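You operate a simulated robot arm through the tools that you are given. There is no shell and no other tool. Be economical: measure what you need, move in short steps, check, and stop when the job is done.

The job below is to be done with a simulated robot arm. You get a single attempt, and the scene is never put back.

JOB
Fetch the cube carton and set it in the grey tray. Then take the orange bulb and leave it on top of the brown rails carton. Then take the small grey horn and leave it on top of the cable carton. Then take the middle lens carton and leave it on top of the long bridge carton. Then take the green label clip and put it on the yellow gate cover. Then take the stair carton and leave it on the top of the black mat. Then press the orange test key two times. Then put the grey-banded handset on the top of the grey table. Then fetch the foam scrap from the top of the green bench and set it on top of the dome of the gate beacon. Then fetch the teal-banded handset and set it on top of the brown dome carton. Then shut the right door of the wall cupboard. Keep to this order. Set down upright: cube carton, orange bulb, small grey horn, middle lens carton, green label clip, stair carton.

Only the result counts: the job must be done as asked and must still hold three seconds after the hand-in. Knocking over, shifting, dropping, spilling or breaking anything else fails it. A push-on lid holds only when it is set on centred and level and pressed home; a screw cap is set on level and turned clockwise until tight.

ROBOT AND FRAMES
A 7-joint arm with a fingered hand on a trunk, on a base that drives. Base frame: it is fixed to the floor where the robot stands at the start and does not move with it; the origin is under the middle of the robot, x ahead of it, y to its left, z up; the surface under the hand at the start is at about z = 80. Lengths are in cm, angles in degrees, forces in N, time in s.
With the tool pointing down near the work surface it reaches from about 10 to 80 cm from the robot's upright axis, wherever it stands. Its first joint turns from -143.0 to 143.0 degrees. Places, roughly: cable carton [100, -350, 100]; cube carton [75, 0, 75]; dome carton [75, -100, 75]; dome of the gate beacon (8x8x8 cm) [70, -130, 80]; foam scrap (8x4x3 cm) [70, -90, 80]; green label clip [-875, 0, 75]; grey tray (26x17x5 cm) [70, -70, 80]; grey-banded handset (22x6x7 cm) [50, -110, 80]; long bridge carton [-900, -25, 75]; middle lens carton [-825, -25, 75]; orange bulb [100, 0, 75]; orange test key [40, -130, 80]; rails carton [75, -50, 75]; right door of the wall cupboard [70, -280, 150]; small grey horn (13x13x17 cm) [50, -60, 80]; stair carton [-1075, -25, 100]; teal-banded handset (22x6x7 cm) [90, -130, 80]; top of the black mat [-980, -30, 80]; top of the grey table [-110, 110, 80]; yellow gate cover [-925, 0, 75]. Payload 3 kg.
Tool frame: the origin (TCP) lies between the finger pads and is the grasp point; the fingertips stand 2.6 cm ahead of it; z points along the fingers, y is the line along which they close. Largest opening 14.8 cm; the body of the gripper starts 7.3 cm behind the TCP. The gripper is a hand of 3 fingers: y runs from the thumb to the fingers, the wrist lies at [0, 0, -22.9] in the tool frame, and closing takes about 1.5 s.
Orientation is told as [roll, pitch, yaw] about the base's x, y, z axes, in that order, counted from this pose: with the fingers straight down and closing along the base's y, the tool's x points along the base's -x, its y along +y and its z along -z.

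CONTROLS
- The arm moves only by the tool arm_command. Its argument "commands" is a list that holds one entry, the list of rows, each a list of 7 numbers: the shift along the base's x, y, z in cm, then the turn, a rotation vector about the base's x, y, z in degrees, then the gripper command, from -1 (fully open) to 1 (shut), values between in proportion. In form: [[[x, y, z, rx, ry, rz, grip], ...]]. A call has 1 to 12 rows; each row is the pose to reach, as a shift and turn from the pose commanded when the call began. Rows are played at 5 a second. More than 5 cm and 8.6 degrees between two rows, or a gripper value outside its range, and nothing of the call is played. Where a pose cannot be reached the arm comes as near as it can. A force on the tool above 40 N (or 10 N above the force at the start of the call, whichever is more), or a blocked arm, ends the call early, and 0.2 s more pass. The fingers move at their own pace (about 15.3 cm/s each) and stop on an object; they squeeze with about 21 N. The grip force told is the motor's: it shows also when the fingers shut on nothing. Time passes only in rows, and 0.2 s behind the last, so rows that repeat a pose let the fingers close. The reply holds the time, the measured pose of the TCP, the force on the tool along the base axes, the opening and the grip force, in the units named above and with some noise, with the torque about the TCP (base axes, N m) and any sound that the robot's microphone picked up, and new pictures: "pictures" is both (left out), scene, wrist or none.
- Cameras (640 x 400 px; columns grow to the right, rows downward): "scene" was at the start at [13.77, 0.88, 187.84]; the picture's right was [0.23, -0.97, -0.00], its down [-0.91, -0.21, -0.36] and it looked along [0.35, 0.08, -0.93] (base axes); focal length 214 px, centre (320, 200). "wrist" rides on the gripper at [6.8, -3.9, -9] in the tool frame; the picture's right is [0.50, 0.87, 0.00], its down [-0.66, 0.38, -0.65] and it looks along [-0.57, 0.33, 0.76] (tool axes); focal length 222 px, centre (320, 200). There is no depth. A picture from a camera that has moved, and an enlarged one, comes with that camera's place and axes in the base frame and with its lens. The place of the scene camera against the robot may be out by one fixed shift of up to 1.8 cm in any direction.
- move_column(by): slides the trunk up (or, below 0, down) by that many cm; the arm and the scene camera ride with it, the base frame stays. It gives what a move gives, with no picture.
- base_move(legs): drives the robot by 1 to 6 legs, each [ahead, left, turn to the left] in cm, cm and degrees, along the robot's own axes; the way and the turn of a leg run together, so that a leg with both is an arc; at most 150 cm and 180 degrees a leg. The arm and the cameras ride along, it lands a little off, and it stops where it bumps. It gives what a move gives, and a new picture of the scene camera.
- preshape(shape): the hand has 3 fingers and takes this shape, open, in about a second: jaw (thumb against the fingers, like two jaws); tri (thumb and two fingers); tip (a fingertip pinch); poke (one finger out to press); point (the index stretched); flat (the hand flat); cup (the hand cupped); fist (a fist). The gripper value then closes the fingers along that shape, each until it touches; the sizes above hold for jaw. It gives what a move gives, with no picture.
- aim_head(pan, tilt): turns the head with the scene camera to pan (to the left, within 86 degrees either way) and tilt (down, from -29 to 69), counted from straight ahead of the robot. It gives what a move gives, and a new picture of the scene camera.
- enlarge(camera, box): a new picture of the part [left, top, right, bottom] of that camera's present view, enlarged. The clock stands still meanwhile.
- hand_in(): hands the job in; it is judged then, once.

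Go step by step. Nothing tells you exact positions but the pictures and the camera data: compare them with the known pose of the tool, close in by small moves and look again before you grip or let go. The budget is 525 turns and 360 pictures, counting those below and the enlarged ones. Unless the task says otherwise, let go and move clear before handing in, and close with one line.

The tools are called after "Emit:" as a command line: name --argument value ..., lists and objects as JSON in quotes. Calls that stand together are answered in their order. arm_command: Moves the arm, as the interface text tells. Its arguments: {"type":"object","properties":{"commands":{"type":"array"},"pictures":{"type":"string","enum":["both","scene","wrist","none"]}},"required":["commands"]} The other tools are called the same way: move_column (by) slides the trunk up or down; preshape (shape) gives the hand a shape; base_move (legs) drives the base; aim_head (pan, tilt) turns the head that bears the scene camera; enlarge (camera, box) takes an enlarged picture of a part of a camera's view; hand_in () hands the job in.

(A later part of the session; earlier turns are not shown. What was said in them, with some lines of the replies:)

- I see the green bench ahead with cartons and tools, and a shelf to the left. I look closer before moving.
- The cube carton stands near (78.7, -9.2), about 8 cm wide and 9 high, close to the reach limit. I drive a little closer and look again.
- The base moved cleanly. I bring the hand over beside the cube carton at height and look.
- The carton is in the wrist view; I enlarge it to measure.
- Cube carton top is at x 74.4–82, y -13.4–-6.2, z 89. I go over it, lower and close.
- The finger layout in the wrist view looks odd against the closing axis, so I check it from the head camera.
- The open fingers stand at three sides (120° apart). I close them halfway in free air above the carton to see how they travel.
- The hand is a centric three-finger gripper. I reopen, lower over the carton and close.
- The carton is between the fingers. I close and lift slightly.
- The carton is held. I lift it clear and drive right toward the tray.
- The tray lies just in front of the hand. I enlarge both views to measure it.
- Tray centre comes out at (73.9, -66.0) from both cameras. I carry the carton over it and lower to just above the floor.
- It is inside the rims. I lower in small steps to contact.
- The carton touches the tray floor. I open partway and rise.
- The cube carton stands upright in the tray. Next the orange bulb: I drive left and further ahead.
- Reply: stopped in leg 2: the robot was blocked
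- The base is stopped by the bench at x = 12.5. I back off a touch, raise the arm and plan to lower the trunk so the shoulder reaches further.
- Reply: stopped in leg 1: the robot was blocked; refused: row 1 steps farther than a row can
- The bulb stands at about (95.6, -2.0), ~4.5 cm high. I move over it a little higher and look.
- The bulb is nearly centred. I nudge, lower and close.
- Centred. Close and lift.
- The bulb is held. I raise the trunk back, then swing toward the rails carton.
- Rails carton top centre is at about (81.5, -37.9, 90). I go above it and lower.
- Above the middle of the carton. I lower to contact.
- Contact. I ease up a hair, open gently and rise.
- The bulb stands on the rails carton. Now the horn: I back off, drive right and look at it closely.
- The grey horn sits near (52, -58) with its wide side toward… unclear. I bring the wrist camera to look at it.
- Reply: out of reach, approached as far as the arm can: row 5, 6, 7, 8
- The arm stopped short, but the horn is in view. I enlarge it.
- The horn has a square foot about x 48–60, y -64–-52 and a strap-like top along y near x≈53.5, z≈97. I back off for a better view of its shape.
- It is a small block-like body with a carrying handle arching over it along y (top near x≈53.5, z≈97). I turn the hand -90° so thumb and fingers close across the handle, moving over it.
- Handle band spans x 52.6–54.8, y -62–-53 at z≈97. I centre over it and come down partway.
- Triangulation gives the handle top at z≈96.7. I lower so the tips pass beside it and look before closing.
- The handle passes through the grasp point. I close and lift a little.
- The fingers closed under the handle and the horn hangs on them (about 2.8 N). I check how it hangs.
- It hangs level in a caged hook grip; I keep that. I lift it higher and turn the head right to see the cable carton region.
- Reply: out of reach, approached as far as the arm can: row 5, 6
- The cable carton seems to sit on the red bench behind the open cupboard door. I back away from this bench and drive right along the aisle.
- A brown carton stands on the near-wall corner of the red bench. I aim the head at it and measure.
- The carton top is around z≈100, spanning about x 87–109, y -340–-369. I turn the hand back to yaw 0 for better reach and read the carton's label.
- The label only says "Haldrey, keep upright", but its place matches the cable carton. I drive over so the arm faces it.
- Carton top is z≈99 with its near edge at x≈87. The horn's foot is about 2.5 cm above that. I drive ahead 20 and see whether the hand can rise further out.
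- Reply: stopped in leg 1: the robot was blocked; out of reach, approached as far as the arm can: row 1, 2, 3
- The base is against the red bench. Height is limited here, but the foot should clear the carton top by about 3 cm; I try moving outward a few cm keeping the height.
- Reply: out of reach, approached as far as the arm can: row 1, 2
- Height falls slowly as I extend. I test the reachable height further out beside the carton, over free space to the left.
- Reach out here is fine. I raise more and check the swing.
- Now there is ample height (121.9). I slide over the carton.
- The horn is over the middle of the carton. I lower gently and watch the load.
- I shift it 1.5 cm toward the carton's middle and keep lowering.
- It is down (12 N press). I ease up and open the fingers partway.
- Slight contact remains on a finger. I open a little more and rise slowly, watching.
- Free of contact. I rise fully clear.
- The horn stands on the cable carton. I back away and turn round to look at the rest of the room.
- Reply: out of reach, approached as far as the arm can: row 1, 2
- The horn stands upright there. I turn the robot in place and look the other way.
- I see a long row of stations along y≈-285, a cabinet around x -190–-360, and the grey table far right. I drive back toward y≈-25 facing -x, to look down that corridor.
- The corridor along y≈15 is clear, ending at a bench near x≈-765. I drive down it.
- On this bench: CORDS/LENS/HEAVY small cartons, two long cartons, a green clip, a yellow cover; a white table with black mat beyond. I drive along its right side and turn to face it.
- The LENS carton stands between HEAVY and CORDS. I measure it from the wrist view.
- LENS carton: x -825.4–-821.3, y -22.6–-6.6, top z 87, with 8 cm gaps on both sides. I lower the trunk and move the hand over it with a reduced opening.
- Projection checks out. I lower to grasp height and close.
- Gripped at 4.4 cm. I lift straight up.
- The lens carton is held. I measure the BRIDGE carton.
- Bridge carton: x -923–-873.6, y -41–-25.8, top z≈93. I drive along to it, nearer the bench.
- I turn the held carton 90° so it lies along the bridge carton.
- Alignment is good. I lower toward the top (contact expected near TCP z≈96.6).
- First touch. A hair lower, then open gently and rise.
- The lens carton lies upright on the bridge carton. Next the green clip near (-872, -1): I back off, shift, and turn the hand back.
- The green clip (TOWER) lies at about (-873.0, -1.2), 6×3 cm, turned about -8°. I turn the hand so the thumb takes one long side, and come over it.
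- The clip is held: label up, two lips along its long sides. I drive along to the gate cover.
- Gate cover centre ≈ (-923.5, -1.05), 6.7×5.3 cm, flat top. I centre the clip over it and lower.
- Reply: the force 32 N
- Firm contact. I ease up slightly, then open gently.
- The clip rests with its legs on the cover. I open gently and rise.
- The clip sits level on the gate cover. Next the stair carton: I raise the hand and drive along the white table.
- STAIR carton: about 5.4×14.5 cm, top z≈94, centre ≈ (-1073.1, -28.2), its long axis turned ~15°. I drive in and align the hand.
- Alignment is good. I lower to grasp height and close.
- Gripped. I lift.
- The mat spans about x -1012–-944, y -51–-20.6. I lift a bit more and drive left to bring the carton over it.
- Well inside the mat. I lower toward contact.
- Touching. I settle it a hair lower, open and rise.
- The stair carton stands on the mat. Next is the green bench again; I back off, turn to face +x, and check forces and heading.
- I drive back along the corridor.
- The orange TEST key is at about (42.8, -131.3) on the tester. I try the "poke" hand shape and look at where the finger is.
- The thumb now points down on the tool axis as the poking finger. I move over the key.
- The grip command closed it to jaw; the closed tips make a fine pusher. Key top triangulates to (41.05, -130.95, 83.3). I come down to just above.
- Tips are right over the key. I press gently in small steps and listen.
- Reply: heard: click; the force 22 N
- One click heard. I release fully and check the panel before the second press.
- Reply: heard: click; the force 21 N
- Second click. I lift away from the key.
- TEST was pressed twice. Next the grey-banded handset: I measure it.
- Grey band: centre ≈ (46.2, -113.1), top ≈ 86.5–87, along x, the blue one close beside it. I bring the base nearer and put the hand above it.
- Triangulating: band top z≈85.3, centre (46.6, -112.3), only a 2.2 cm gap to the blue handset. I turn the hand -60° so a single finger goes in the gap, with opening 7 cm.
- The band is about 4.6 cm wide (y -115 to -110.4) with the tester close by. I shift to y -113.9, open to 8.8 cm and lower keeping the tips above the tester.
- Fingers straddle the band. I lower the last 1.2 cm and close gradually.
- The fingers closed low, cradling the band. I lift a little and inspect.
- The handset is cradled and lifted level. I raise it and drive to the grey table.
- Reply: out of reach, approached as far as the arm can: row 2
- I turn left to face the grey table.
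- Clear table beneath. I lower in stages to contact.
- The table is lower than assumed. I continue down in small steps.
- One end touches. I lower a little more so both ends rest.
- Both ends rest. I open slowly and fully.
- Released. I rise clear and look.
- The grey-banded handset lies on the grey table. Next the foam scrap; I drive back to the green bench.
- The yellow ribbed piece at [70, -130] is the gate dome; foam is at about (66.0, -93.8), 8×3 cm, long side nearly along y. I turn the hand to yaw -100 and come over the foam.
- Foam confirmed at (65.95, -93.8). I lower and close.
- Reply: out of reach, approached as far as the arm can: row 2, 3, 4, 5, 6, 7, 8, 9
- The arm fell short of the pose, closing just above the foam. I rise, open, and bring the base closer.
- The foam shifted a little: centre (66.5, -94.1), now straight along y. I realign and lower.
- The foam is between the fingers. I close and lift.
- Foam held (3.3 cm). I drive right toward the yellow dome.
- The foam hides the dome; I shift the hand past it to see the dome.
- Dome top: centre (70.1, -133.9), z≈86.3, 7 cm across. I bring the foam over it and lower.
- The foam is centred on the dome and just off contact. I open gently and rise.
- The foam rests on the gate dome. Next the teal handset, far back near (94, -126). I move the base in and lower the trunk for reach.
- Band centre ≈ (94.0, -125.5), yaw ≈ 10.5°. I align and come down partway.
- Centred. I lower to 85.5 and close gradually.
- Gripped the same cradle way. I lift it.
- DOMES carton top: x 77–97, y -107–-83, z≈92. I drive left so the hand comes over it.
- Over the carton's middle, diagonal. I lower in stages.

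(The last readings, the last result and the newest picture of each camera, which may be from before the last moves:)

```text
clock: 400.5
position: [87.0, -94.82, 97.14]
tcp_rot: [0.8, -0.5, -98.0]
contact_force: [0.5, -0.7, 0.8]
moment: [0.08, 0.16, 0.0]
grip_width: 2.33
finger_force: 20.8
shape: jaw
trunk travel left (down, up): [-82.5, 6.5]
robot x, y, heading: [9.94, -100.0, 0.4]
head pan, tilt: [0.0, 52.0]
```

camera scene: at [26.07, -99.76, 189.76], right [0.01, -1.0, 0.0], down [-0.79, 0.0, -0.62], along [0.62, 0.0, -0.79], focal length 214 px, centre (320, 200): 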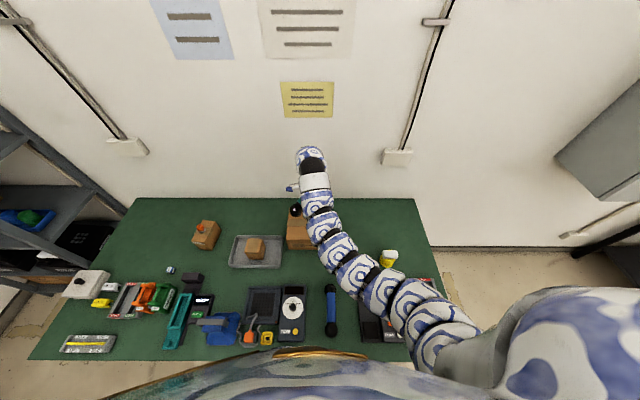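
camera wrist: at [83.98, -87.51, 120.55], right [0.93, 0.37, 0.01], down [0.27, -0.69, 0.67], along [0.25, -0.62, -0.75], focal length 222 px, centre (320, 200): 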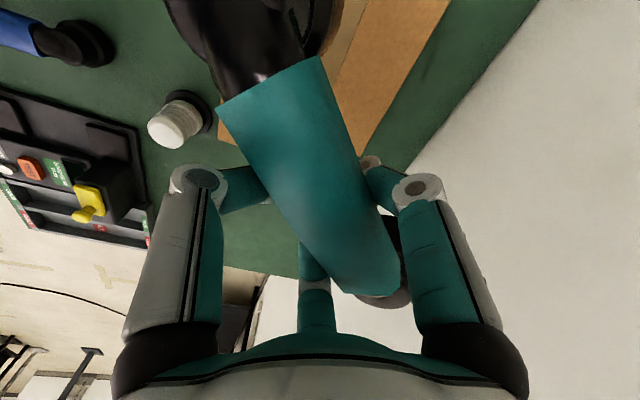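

One end touches (load went from -3 to +0.8 N). A bit lower for both ends.

Emit:
arm_command --commands '[[[0, 0, -0.2, 0, 0, 0, 1], [0, 0, -0.3, 0, 0, 0, 1]]]' --pictures "none"

```text
clock: 401.1
position: [86.99, -94.77, 96.79]
tcp_rot: [0.9, -0.5, -98.0]
contact_force: [0.5, -0.1, 0.8]
moment: [0.12, 0.16, 0.0]
grip_width: 2.34
finger_force: 20.8
shape: jaw
trunk travel left (down, up): [-82.5, 6.5]
robot x, y, heading: [10.33, -99.3, -0.1]
head pan, tilt: [0.0, 52.0]
```

Emit:
arm_command --commands '[[[0, 0, -0.2, 0, 0, 0, 1], [0, 0, -0.4, 0, 0, 0, 1]]]' --pictures "wrist"

```text
clock: 401.7
position: [87.04, -94.76, 96.26]
tcp_rot: [0.9, -0.6, -98.0]
contact_force: [0.9, -0.6, 0.9]
moment: [0.14, 0.17, -0.02]
grip_width: 2.29
finger_force: 21.3
shape: jaw
trunk travel left (down, up): [-82.5, 6.5]
robot x, y, heading: [10.11, -99.34, 0.4]
head pan, tilt: [0.0, 52.0]
camera wrist: at [83.98, -87.47, 105.29], right [0.93, 0.37, 0.01], down [0.27, -0.69, 0.67], along [0.26, -0.61, -0.75], focal length 222 px, centre (320, 200)
```

wrist: 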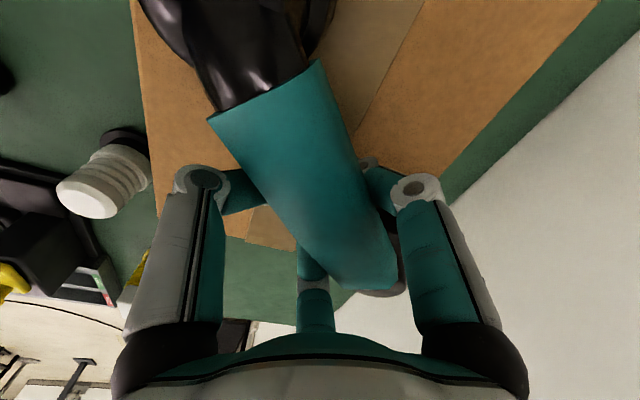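

Emit:
arm_command --commands '[[[0, 0, -0.2, 0, 0, 0, 1], [0, 0, -0.4, 0, 0, 0, 1], [0, 0, -0.6, 0, 0, 0, 1]]]' --pictures "none"

```text
clock: 402.5
position: [86.92, -94.73, 95.87]
tcp_rot: [1.0, -0.5, -98.0]
contact_force: [2.7, -0.2, 15.5]
moment: [-0.18, -0.07, -0.25]
grip_width: 2.2
finger_force: 20.7
shape: jaw
trunk travel left (down, up): [-82.5, 6.5]
robot x, y, heading: [10.26, -99.02, 0.2]
head pan, tilt: [0.0, 52.0]
```

Both ends press now. I ease up slightly and open slowly.

Emit:
arm_command --commands '[[[0, 0, 0.15, 0, 0, 0, 1], [0, 0, 0.15, 0, 0, 0, 0.6], [0, 0, 0.15, 0, 0, 0, 0.4], [0, 0, 0.15, 0, 0, 0, 0.2], [0, 0, 0.15, 0, 0, 0, 0], [0, 0, 0.15, 0, 0, 0, -0.3], [0, 0, 0.15, 0, 0, 0, -0.6], [0, 0, 0.15, 0, 0, 0, -0.8]]]' --pictures "wrist"

```text
clock: 404.3
position: [86.91, -94.75, 96.06]
tcp_rot: [0.9, -0.4, -97.9]
contact_force: [0.4, -0.9, 0.7]
moment: [0.0, -0.03, 0.0]
grip_width: 12.76
finger_force: 0.1
shape: jaw
trunk travel left (down, up): [-82.5, 6.5]
robot x, y, heading: [10.0, -99.47, 0.5]
head pan, tilt: [0.0, 52.0]
camera wrist: at [83.87, -87.48, 104.92], right [0.93, 0.38, 0.01], down [0.27, -0.69, 0.67], along [0.26, -0.61, -0.75], focal length 222 px, centre (320, 200)
```

wrist: 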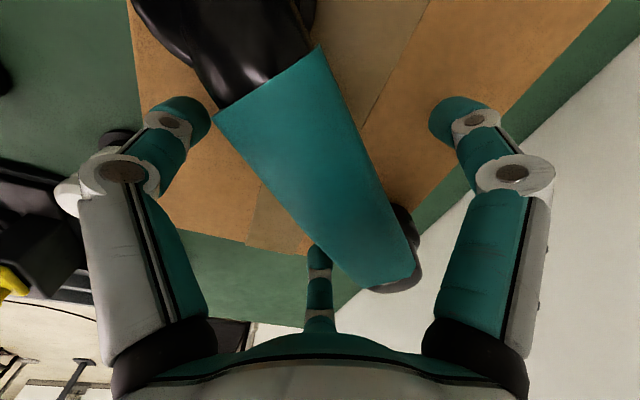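

Released. I rise and check that it rests fully on the carton.

Emit:
arm_command --commands '[[[0, 0, 3, 0, 0, 0, -0.8], [0, 0, 7, 0, 0, 0, -0.8], [0, 0, 11, 0, 0, 0, -0.8], [0, 0, 15, 0, 0, 0, -0.8], [0, 0, 18, 0, 0, 0, -0.8]]]' --pictures "both"

Emit:
enlarge --camera "wrist" --box '[180, 0, 480, 200]'

```text
clock: 405.5
position: [86.73, -94.69, 114.19]
tcp_rot: [0.8, -0.6, -98.0]
contact_force: [-0.5, 0.7, -0.2]
moment: [-0.02, 0.04, 0.03]
grip_width: 12.79
finger_force: 0.0
shape: jaw
trunk travel left (down, up): [-82.5, 6.5]
robot x, y, heading: [10.22, -99.26, 0.3]
head pan, tilt: [0.0, 52.0]
camera scene: at [26.01, -99.81, 189.77], right [0.01, -1.0, 0.0], down [-0.79, 0.0, -0.62], along [0.62, 0.0, -0.79], focal length 214 px, centre (320, 200)
camera wrist: at [83.71, -87.49, 123.07], right [0.93, 0.38, 0.01], down [0.27, -0.69, 0.67], along [0.26, -0.61, -0.75], focal length 222 px, centre (320, 200)
```

scene: 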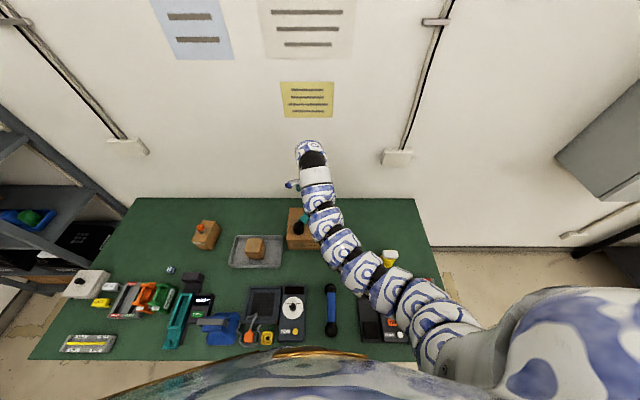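
wrist: 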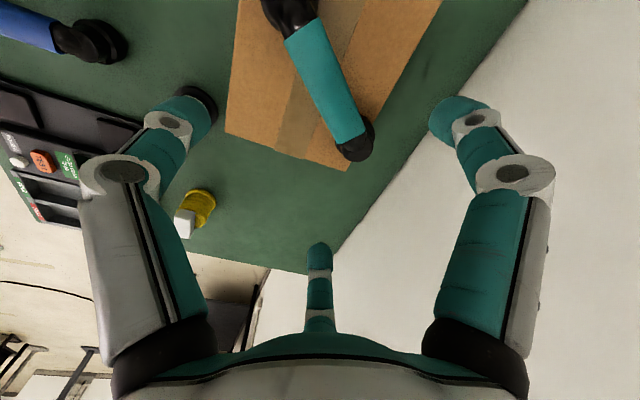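

```text
2.00 times, centred on (330, 100) of wrist
camera zoom: at [83.71, -87.49, 123.07], right [0.93, 0.38, 0.01], down [0.27, -0.69, 0.67], along [0.26, -0.61, -0.75], focal length 444 px, centre (300, 400)
```

zoom: 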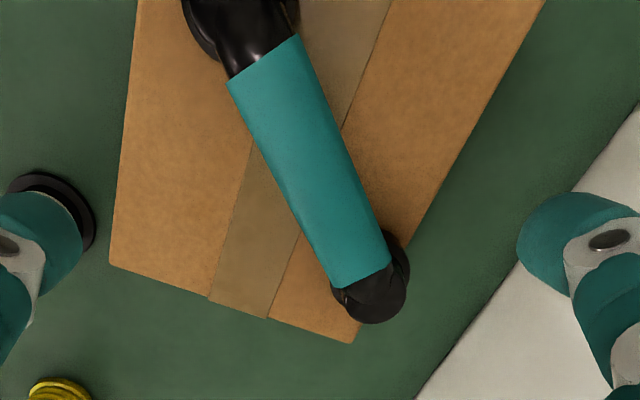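

The teal handset rests on the DOMES carton. Last: the cupboard's right door. I back off and drive over to face it.

Emit:
base_move --legs '[[-70, 0, 0], [0, -120, 0], [0, -65, 0]]'

Emit:
aim_head --pan 0 --tilt 22

```text
clock: 418.1
position: [18.57, -277.08, 114.0]
tcp_rot: [0.9, -0.5, -97.4]
contact_force: [0.2, -0.3, 0.4]
moment: [-0.01, 0.03, 0.03]
grip_width: 12.8
finger_force: 0.1
shape: jaw
trunk travel left (down, up): [-82.5, 6.5]
robot x, y, heading: [-58.19, -282.5, 1.0]
head pan, tilt: [0.0, 52.0]
camera scene: at [-42.03, -282.78, 189.77], right [0.02, -1.0, 0.0], down [-0.79, -0.01, -0.62], along [0.62, 0.01, -0.79], focal length 214 px, centre (320, 200)
```

scene: 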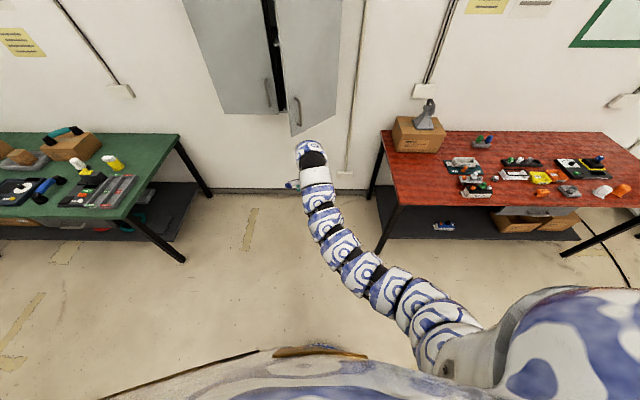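

```text
clock: 419.1
position: [18.67, -277.02, 114.11]
tcp_rot: [0.9, -0.5, -97.4]
contact_force: [0.5, 0.5, 0.4]
moment: [-0.01, 0.0, 0.01]
grip_width: 12.78
finger_force: 0.1
shape: jaw
trunk travel left (down, up): [-82.5, 6.5]
robot x, y, heading: [-57.49, -282.7, 1.3]
head pan, tilt: [0.0, 22.0]
camera scene: at [-40.26, -282.67, 194.26], right [0.02, -1.0, 0.0], down [-0.38, -0.01, -0.93], along [0.93, 0.02, -0.38], focal length 214 px, centre (320, 200)
```

scene: 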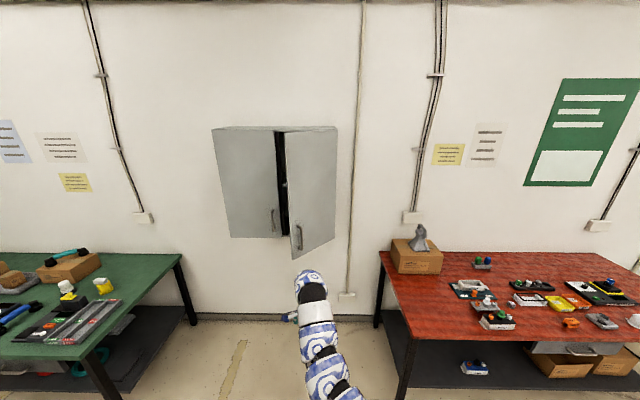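

Emit:
enlarge --camera "scene" --box '[200, 110, 360, 280]'

```text
2.35 times, centred on (280, 195) of scene
camera zoom: at [-40.26, -282.67, 194.26], right [0.02, -1.0, 0.0], down [-0.38, -0.01, -0.93], along [0.93, 0.02, -0.38], focal length 505 px, centre (414, 212)
```

zoom: 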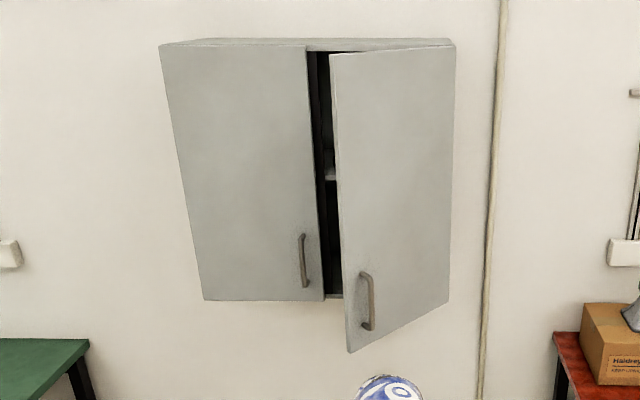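

The right door stands about 42° open: hinge near (84, -290), free edge near (61, -264.5), z 116–186. I reorient the hand: first back to yaw 0, fingers closed.

Emit:
arm_command --commands '[[[0, 0, 0, 0, 0, 8.2, 0], [0, 0, 0, 0, 0, 16.4, 1], [0, 0, 0, 0, 0, 24.6, 1], [0, 0, 0, 0, 0, 32.8, 1], [0, 0, 0, 0, 0, 41, 1], [0, 0, 0, 0, 0, 49.2, 1], [0, 0, 0, 0, 0, 57.4, 1], [0, 0, 0, 0, 0, 65.6, 1], [0, 0, 0, 0, 0, 73.8, 1], [0, 0, 0, 0, 0, 82, 1], [0, 0, 0, 0, 0, 90, 1], [0, 0, 0, 0, 0, 97, 1]]]' --pictures "none"

Emit:
arm_command --commands '[[[0, 0, 1, 0, -8, 0, 1], [0, 0, 2, 0, -16, 0, 1], [0, 0, 3, 0, -24, 0, 1], [0, 0, 4, 0, -32, 0, 1], [0, 0, 5, 0, -40, 0, 1], [0, 0, 6, 0, -48, 0, 1], [0, 0, 7, 0, -56, 0, 1], [0, 0, 8, 0, -64, 0, 1]]]' --pictures "both"

```text
clock: 421.7
position: [18.65, -277.1, 114.08]
tcp_rot: [0.9, -0.5, -0.3]
contact_force: [0.7, 0.0, 0.1]
moment: [0.0, 0.02, -0.01]
grip_width: 0.01
finger_force: 21.2
shape: jaw
trunk travel left (down, up): [-82.5, 6.5]
robot x, y, heading: [-58.15, -282.45, 1.0]
head pan, tilt: [0.0, 22.0]
```

```text
clock: 423.5
position: [18.53, -277.06, 122.25]
tcp_rot: [1.8, -64.8, -0.9]
contact_force: [-0.2, 0.0, 0.7]
moment: [-0.01, -0.05, 0.02]
grip_width: 0.01
finger_force: 21.1
shape: jaw
trunk travel left (down, up): [-82.5, 6.5]
robot x, y, heading: [-57.83, -282.78, 0.7]
head pan, tilt: [0.0, 22.0]
camera scene: at [-40.29, -282.72, 194.27], right [0.02, -1.0, 0.0], down [-0.37, -0.01, -0.93], along [0.93, 0.02, -0.37], focal length 214 px, centre (320, 200)
camera wrist: at [7.61, -281.16, 119.93], right [-0.22, 0.87, -0.44], down [-0.31, 0.36, 0.88], along [0.92, 0.33, 0.19], focal length 222 px, centre (320, 200)
```

scene: 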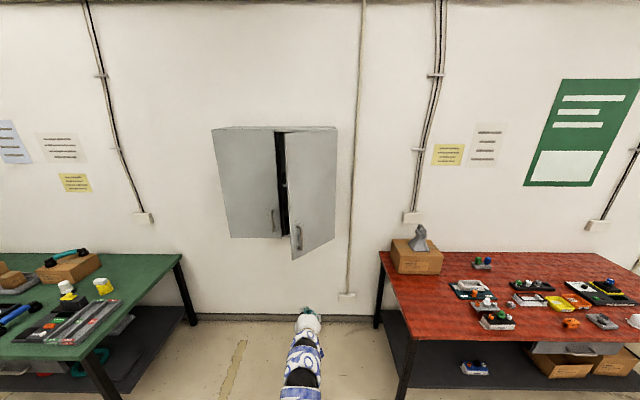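
wrist: 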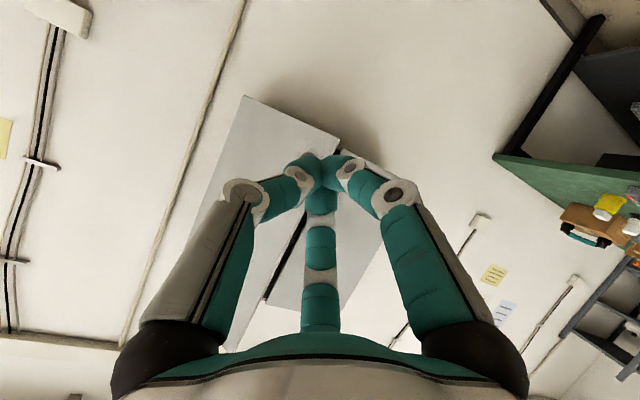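

The hand tilts forward well. I raise it further and bring it near horizontal.

Emit:
arm_command --commands '[[[0, 0, 4, 0, -7, 0, 1], [0, 0, 8, 0, -14, 0, 1], [0, 0, 12, 0, -20, 0, 1], [0, 0, 16, 0, -20, 0, 1]]]' --pictures "none"

```text
clock: 424.5
position: [18.71, -277.18, 138.04]
tcp_rot: [4.8, -84.5, -3.8]
contact_force: [0.2, 0.5, -1.2]
moment: [0.01, -0.03, -0.01]
grip_width: 0.01
finger_force: 20.6
shape: jaw
trunk travel left (down, up): [-82.5, 6.5]
robot x, y, heading: [-57.88, -282.43, 0.8]
head pan, tilt: [0.0, 22.0]
```

Emit:
arm_command --commands '[[[-3, 2, 2, 0, 0, 0, 1], [-6, 4, 4, 0, 0, 0, 1], [-9, 6, 6, 0, 0, 0, 1], [-12, 7, 7, 0, 0, 0, 1], [-15, 7, 7, 0, 0, 0, 1]]]' --pictures "none"

```text
clock: 425.7
position: [4.84, -269.27, 144.95]
tcp_rot: [2.1, -84.5, -1.3]
contact_force: [0.0, 0.6, -0.8]
moment: [0.0, -0.05, -0.04]
grip_width: 0.01
finger_force: 21.6
shape: jaw
out of reach, approached as far as the arm can: row 5
trunk travel left (down, up): [-82.5, 6.5]
robot x, y, heading: [-58.34, -282.37, 0.6]
head pan, tilt: [0.0, 22.0]
```

I drive forward to bring the closed fingertips close to the door.

Emit:
base_move --legs '[[50, 0, -0.6]]'

Emit:
enlarge --camera "wrist" --box '[0, 0, 640, 400]'

```text
clock: 428.7
position: [56.14, -270.42, 144.87]
tcp_rot: [4.7, -84.5, -5.1]
contact_force: [0.6, -0.4, -0.8]
moment: [0.02, -0.02, 0.01]
grip_width: 0.0
finger_force: 20.7
shape: jaw
trunk travel left (down, up): [-82.5, 6.5]
robot x, y, heading: [-7.0, -282.81, -0.7]
head pan, tilt: [0.0, 22.0]
camera scene: at [10.73, -282.83, 194.26], right [-0.01, -1.0, 0.0], down [-0.38, 0.0, -0.93], along [0.93, -0.01, -0.38], focal length 214 px, centre (320, 200)
```

scene: 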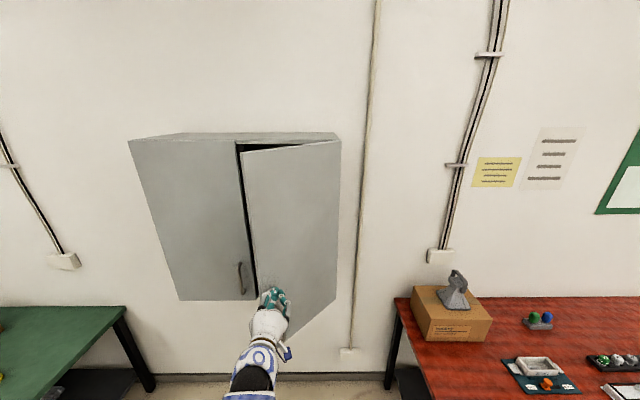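

```text
1.00 times, centred on (320, 200) of wrist (not enlarged: the box is as wide or as high as the picture)
camera zoom: at [46.51, -274.24, 138.98], right [-0.04, 0.87, -0.49], down [-0.58, 0.38, 0.72], along [0.81, 0.32, 0.49], focal length 222 px, centre (320, 200)
```

zoom: 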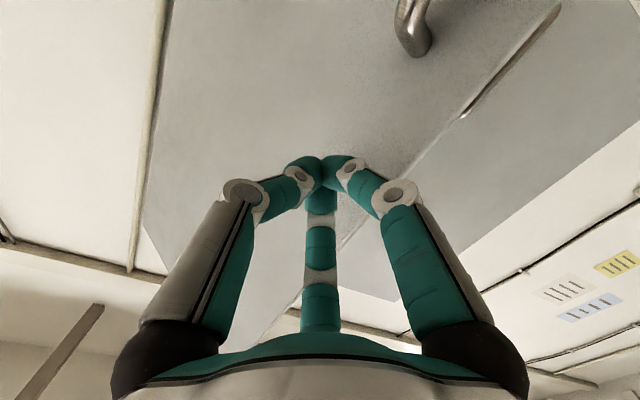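

The tips face the door just above its handle. I push forward along the door's arc in small steps.

Emit:
arm_command --commands '[[[2, 0.3, 0, 0, 0, 0, 1], [4, 0.8, 0, 0, 0, 0, 1], [6, 1.4, 0, 0, 0, 0, 1], [8, 2.1, 0, 0, 0, 0, 1], [10, 2.9, 0, 0, 0, 0, 1]]]' --pictures "both"

```text
clock: 429.9
position: [66.16, -267.45, 144.87]
tcp_rot: [3.9, -84.4, -4.5]
contact_force: [0.3, 0.5, -0.1]
moment: [-0.05, 0.01, -0.03]
grip_width: 0.01
finger_force: 20.8
shape: jaw
trunk travel left (down, up): [-82.5, 6.5]
robot x, y, heading: [-7.16, -282.63, -0.6]
head pan, tilt: [0.0, 22.0]
camera scene: at [10.74, -282.81, 194.26], right [-0.01, -1.0, 0.0], down [-0.38, 0.0, -0.93], along [0.93, -0.01, -0.38], focal length 214 px, centre (320, 200)
camera wrist: at [56.47, -271.34, 138.95], right [-0.04, 0.87, -0.49], down [-0.58, 0.38, 0.72], along [0.81, 0.32, 0.49], focal length 222 px, centre (320, 200)
```

scene: 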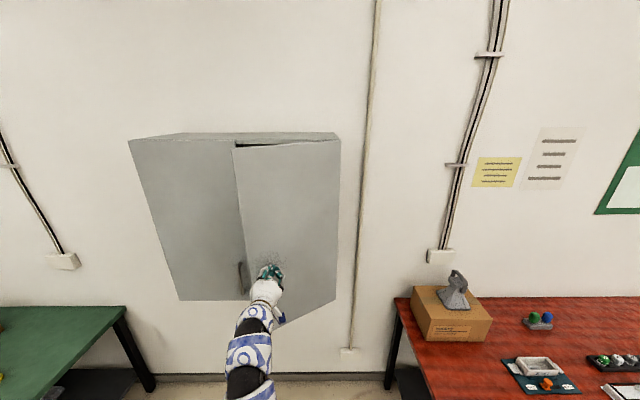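
wrist: 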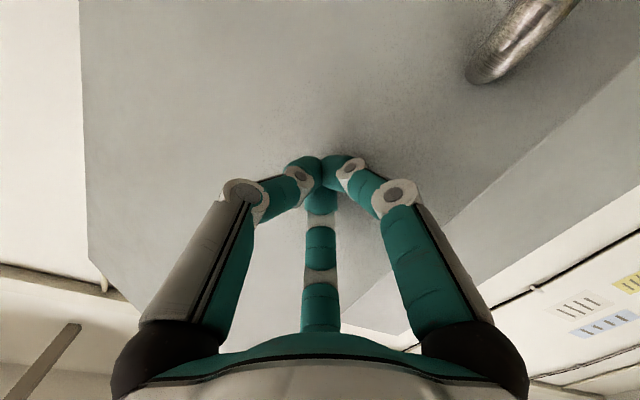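

The door is swinging. I continue.

Emit:
arm_command --commands '[[[2, 0.8, 0, 0, 0, 0, 1], [4, 1.5, 0, 0, 0, 0, 1], [6, 2.2, 0, 0, 0, 0, 1], [8, 2.8, 0, 0, 0, 0, 1], [10, 3.2, 0, 0, 0, 0, 1]]]' --pictures "both"

```text
clock: 431.1
position: [76.14, -264.28, 144.77]
tcp_rot: [4.0, -84.4, -4.5]
contact_force: [0.0, -0.5, -0.2]
moment: [0.03, -0.01, -0.01]
grip_width: 0.0
finger_force: 21.5
shape: jaw
trunk travel left (down, up): [-82.5, 6.5]
robot x, y, heading: [-7.41, -282.37, -0.4]
head pan, tilt: [0.0, 22.0]
camera scene: at [10.73, -282.82, 194.26], right [-0.01, -1.0, 0.0], down [-0.38, 0.0, -0.93], along [0.93, -0.01, -0.38], focal length 214 px, centre (320, 200)
camera wrist: at [66.44, -268.15, 138.85], right [-0.04, 0.87, -0.49], down [-0.58, 0.38, 0.72], along [0.81, 0.32, 0.49], focal length 222 px, centre (320, 200)
```

scene: 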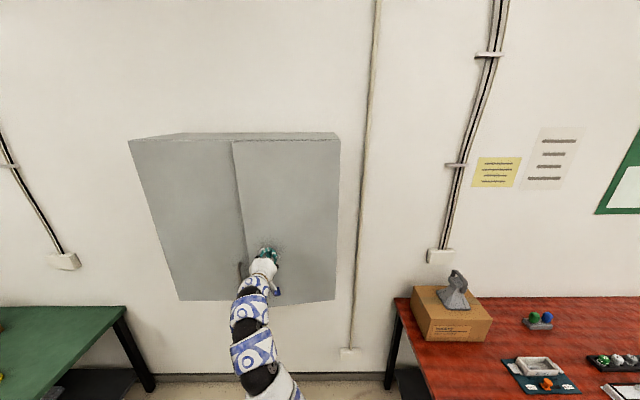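
wrist: 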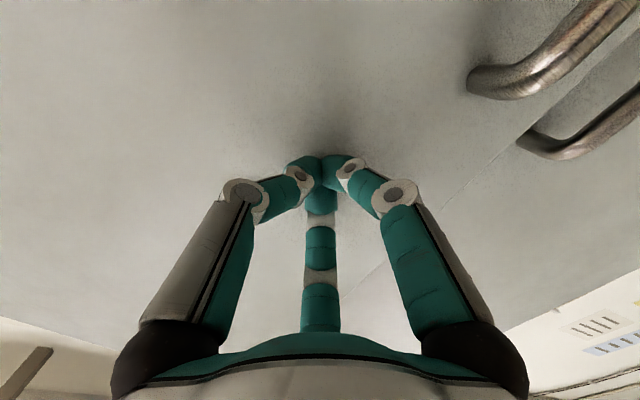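

Almost shut. I press the rest in fine steps until it stops.

Emit:
arm_command --commands '[[[1, 0.2, 0, 0, 0, 0, 1], [2, 0.3, 0, 0, 0, 0, 1], [3, 0.4, 0, 0, 0, 0, 1], [4, 0.4, 0, 0, 0, 0, 1], [5, 0.4, 0, 0, 0, 0, 1]]]' --pictures "both"

```text
clock: 432.2
position: [79.93, -263.82, 145.04]
tcp_rot: [4.9, -84.6, -5.2]
contact_force: [-33.7, -6.0, 0.1]
moment: [0.01, -0.14, -0.35]
grip_width: 0.01
finger_force: 21.1
shape: jaw
trunk travel left (down, up): [-82.5, 6.5]
robot x, y, heading: [-7.37, -282.78, -0.2]
head pan, tilt: [0.0, 22.0]
stopped in row 5: the force on the tool passed its limit at 54 N (the readings are from after the stop); the commanded pose is now the measured one
camera scene: at [9.88, -283.04, 194.34], right [-0.01, -1.0, 0.0], down [-0.37, 0.0, -0.93], along [0.93, -0.01, -0.37], focal length 214 px, centre (320, 200)
camera wrist: at [70.29, -267.68, 139.11], right [-0.04, 0.87, -0.49], down [-0.59, 0.38, 0.72], along [0.81, 0.32, 0.49], focal length 222 px, centre (320, 200)
```

scene: 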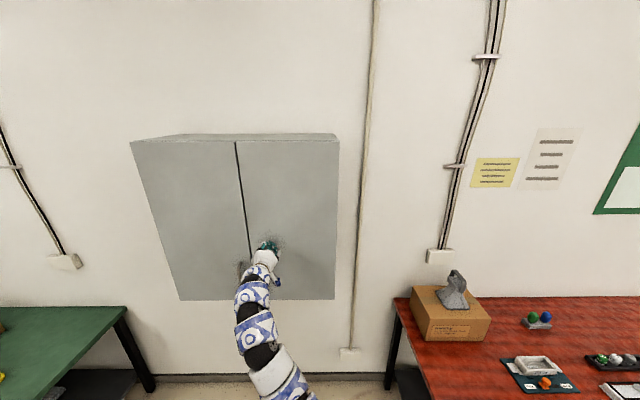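
wrist: 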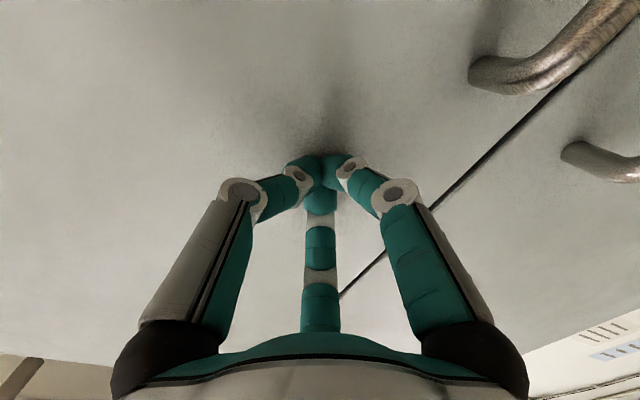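

The door is flush and resists firmly: shut. I withdraw and check that it stays shut.

Emit:
arm_command --commands '[[[-3, 0, 0, 0, 0, 0, 1], [-7, 0, 0, 0, 0, 0, 1], [-11, 0, 0, 0, 0, 0, 1], [-15, 0, 0, 0, 0, 0, 1]]]' --pictures "none"

Emit:
base_move --legs '[[-50, 0, 0]]'

Emit:
enlarge --camera "scene" --box '[190, 100, 370, 270]'

```text
clock: 433.2
position: [65.62, -263.69, 144.79]
tcp_rot: [4.1, -84.2, -4.5]
contact_force: [-0.3, -0.7, -0.5]
moment: [0.0, 0.0, 0.01]
grip_width: 0.01
finger_force: 21.0
shape: jaw
trunk travel left (down, up): [-82.5, 6.5]
robot x, y, heading: [-7.12, -282.39, -0.5]
head pan, tilt: [0.0, 22.0]
```

```text
clock: 436.2
position: [15.26, -263.41, 144.72]
tcp_rot: [4.2, -84.3, -4.6]
contact_force: [0.5, 0.4, -0.3]
moment: [0.02, 0.02, -0.02]
grip_width: 0.0
finger_force: 20.8
shape: jaw
trunk travel left (down, up): [-82.5, 6.5]
robot x, y, heading: [-57.35, -282.08, -0.5]
head pan, tilt: [0.0, 22.0]
camera scene: at [-39.8, -282.49, 194.28], right [-0.01, -1.0, 0.0], down [-0.37, 0.0, -0.93], along [0.93, -0.01, -0.37], focal length 214 px, centre (320, 200)
```

scene: 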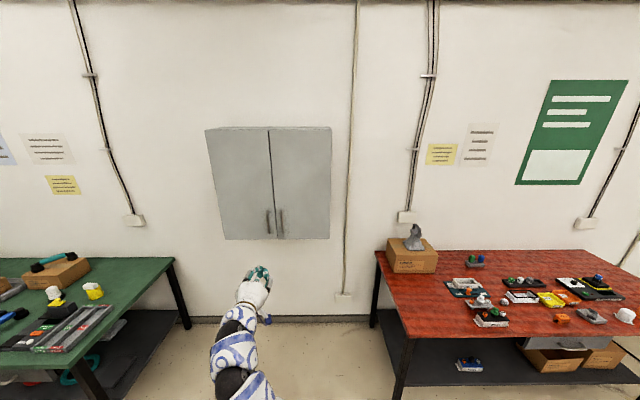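

```text
2.35 times, centred on (280, 185) of scene
camera zoom: at [-39.8, -282.49, 194.28], right [-0.01, -1.0, 0.0], down [-0.37, 0.0, -0.93], along [0.93, -0.01, -0.37], focal length 505 px, centre (414, 235)
```

zoom: 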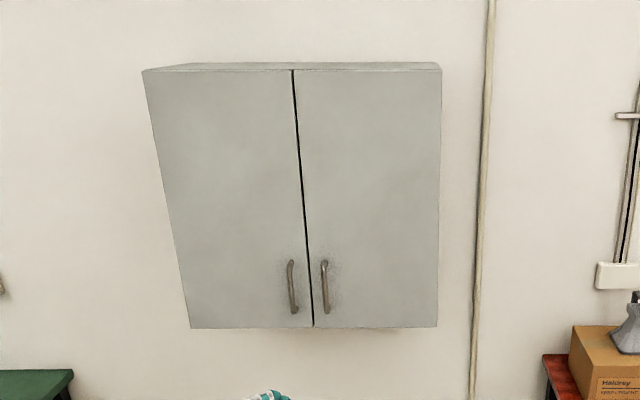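

The door is shut. One last look at the green bench before handing in.

Emit:
enlarge --camera "scene" --box '[0, 230, 140, 350]'

```text
3.33 times, centred on (70, 290) of scene
camera zoom: at [-39.8, -282.49, 194.28], right [-0.01, -1.0, 0.0], down [-0.37, 0.0, -0.93], along [0.93, -0.01, -0.37], focal length 715 px, centre (1153, -100)
```

zoom: 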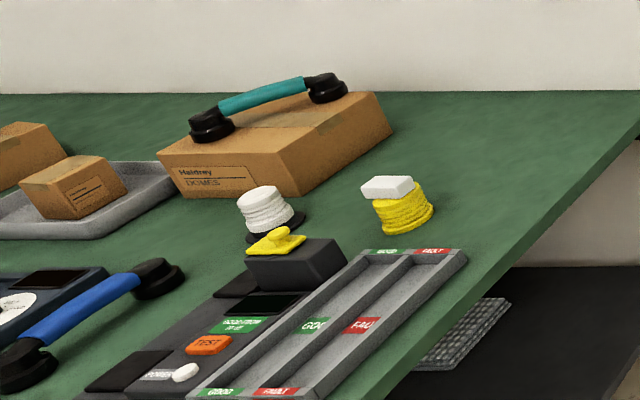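

The foam is on the gate dome, the teal handset is on the dome carton and the cupboard door is shut, so I hand in.

Emit:
hand_in

```text
The job is handed in.
```

I did all eleven steps in the order you gave and handed the job in. Each placed item looked in place when I moved clear of it, both test-key presses clicked, and the right cupboard door stayed flush after I backed away.
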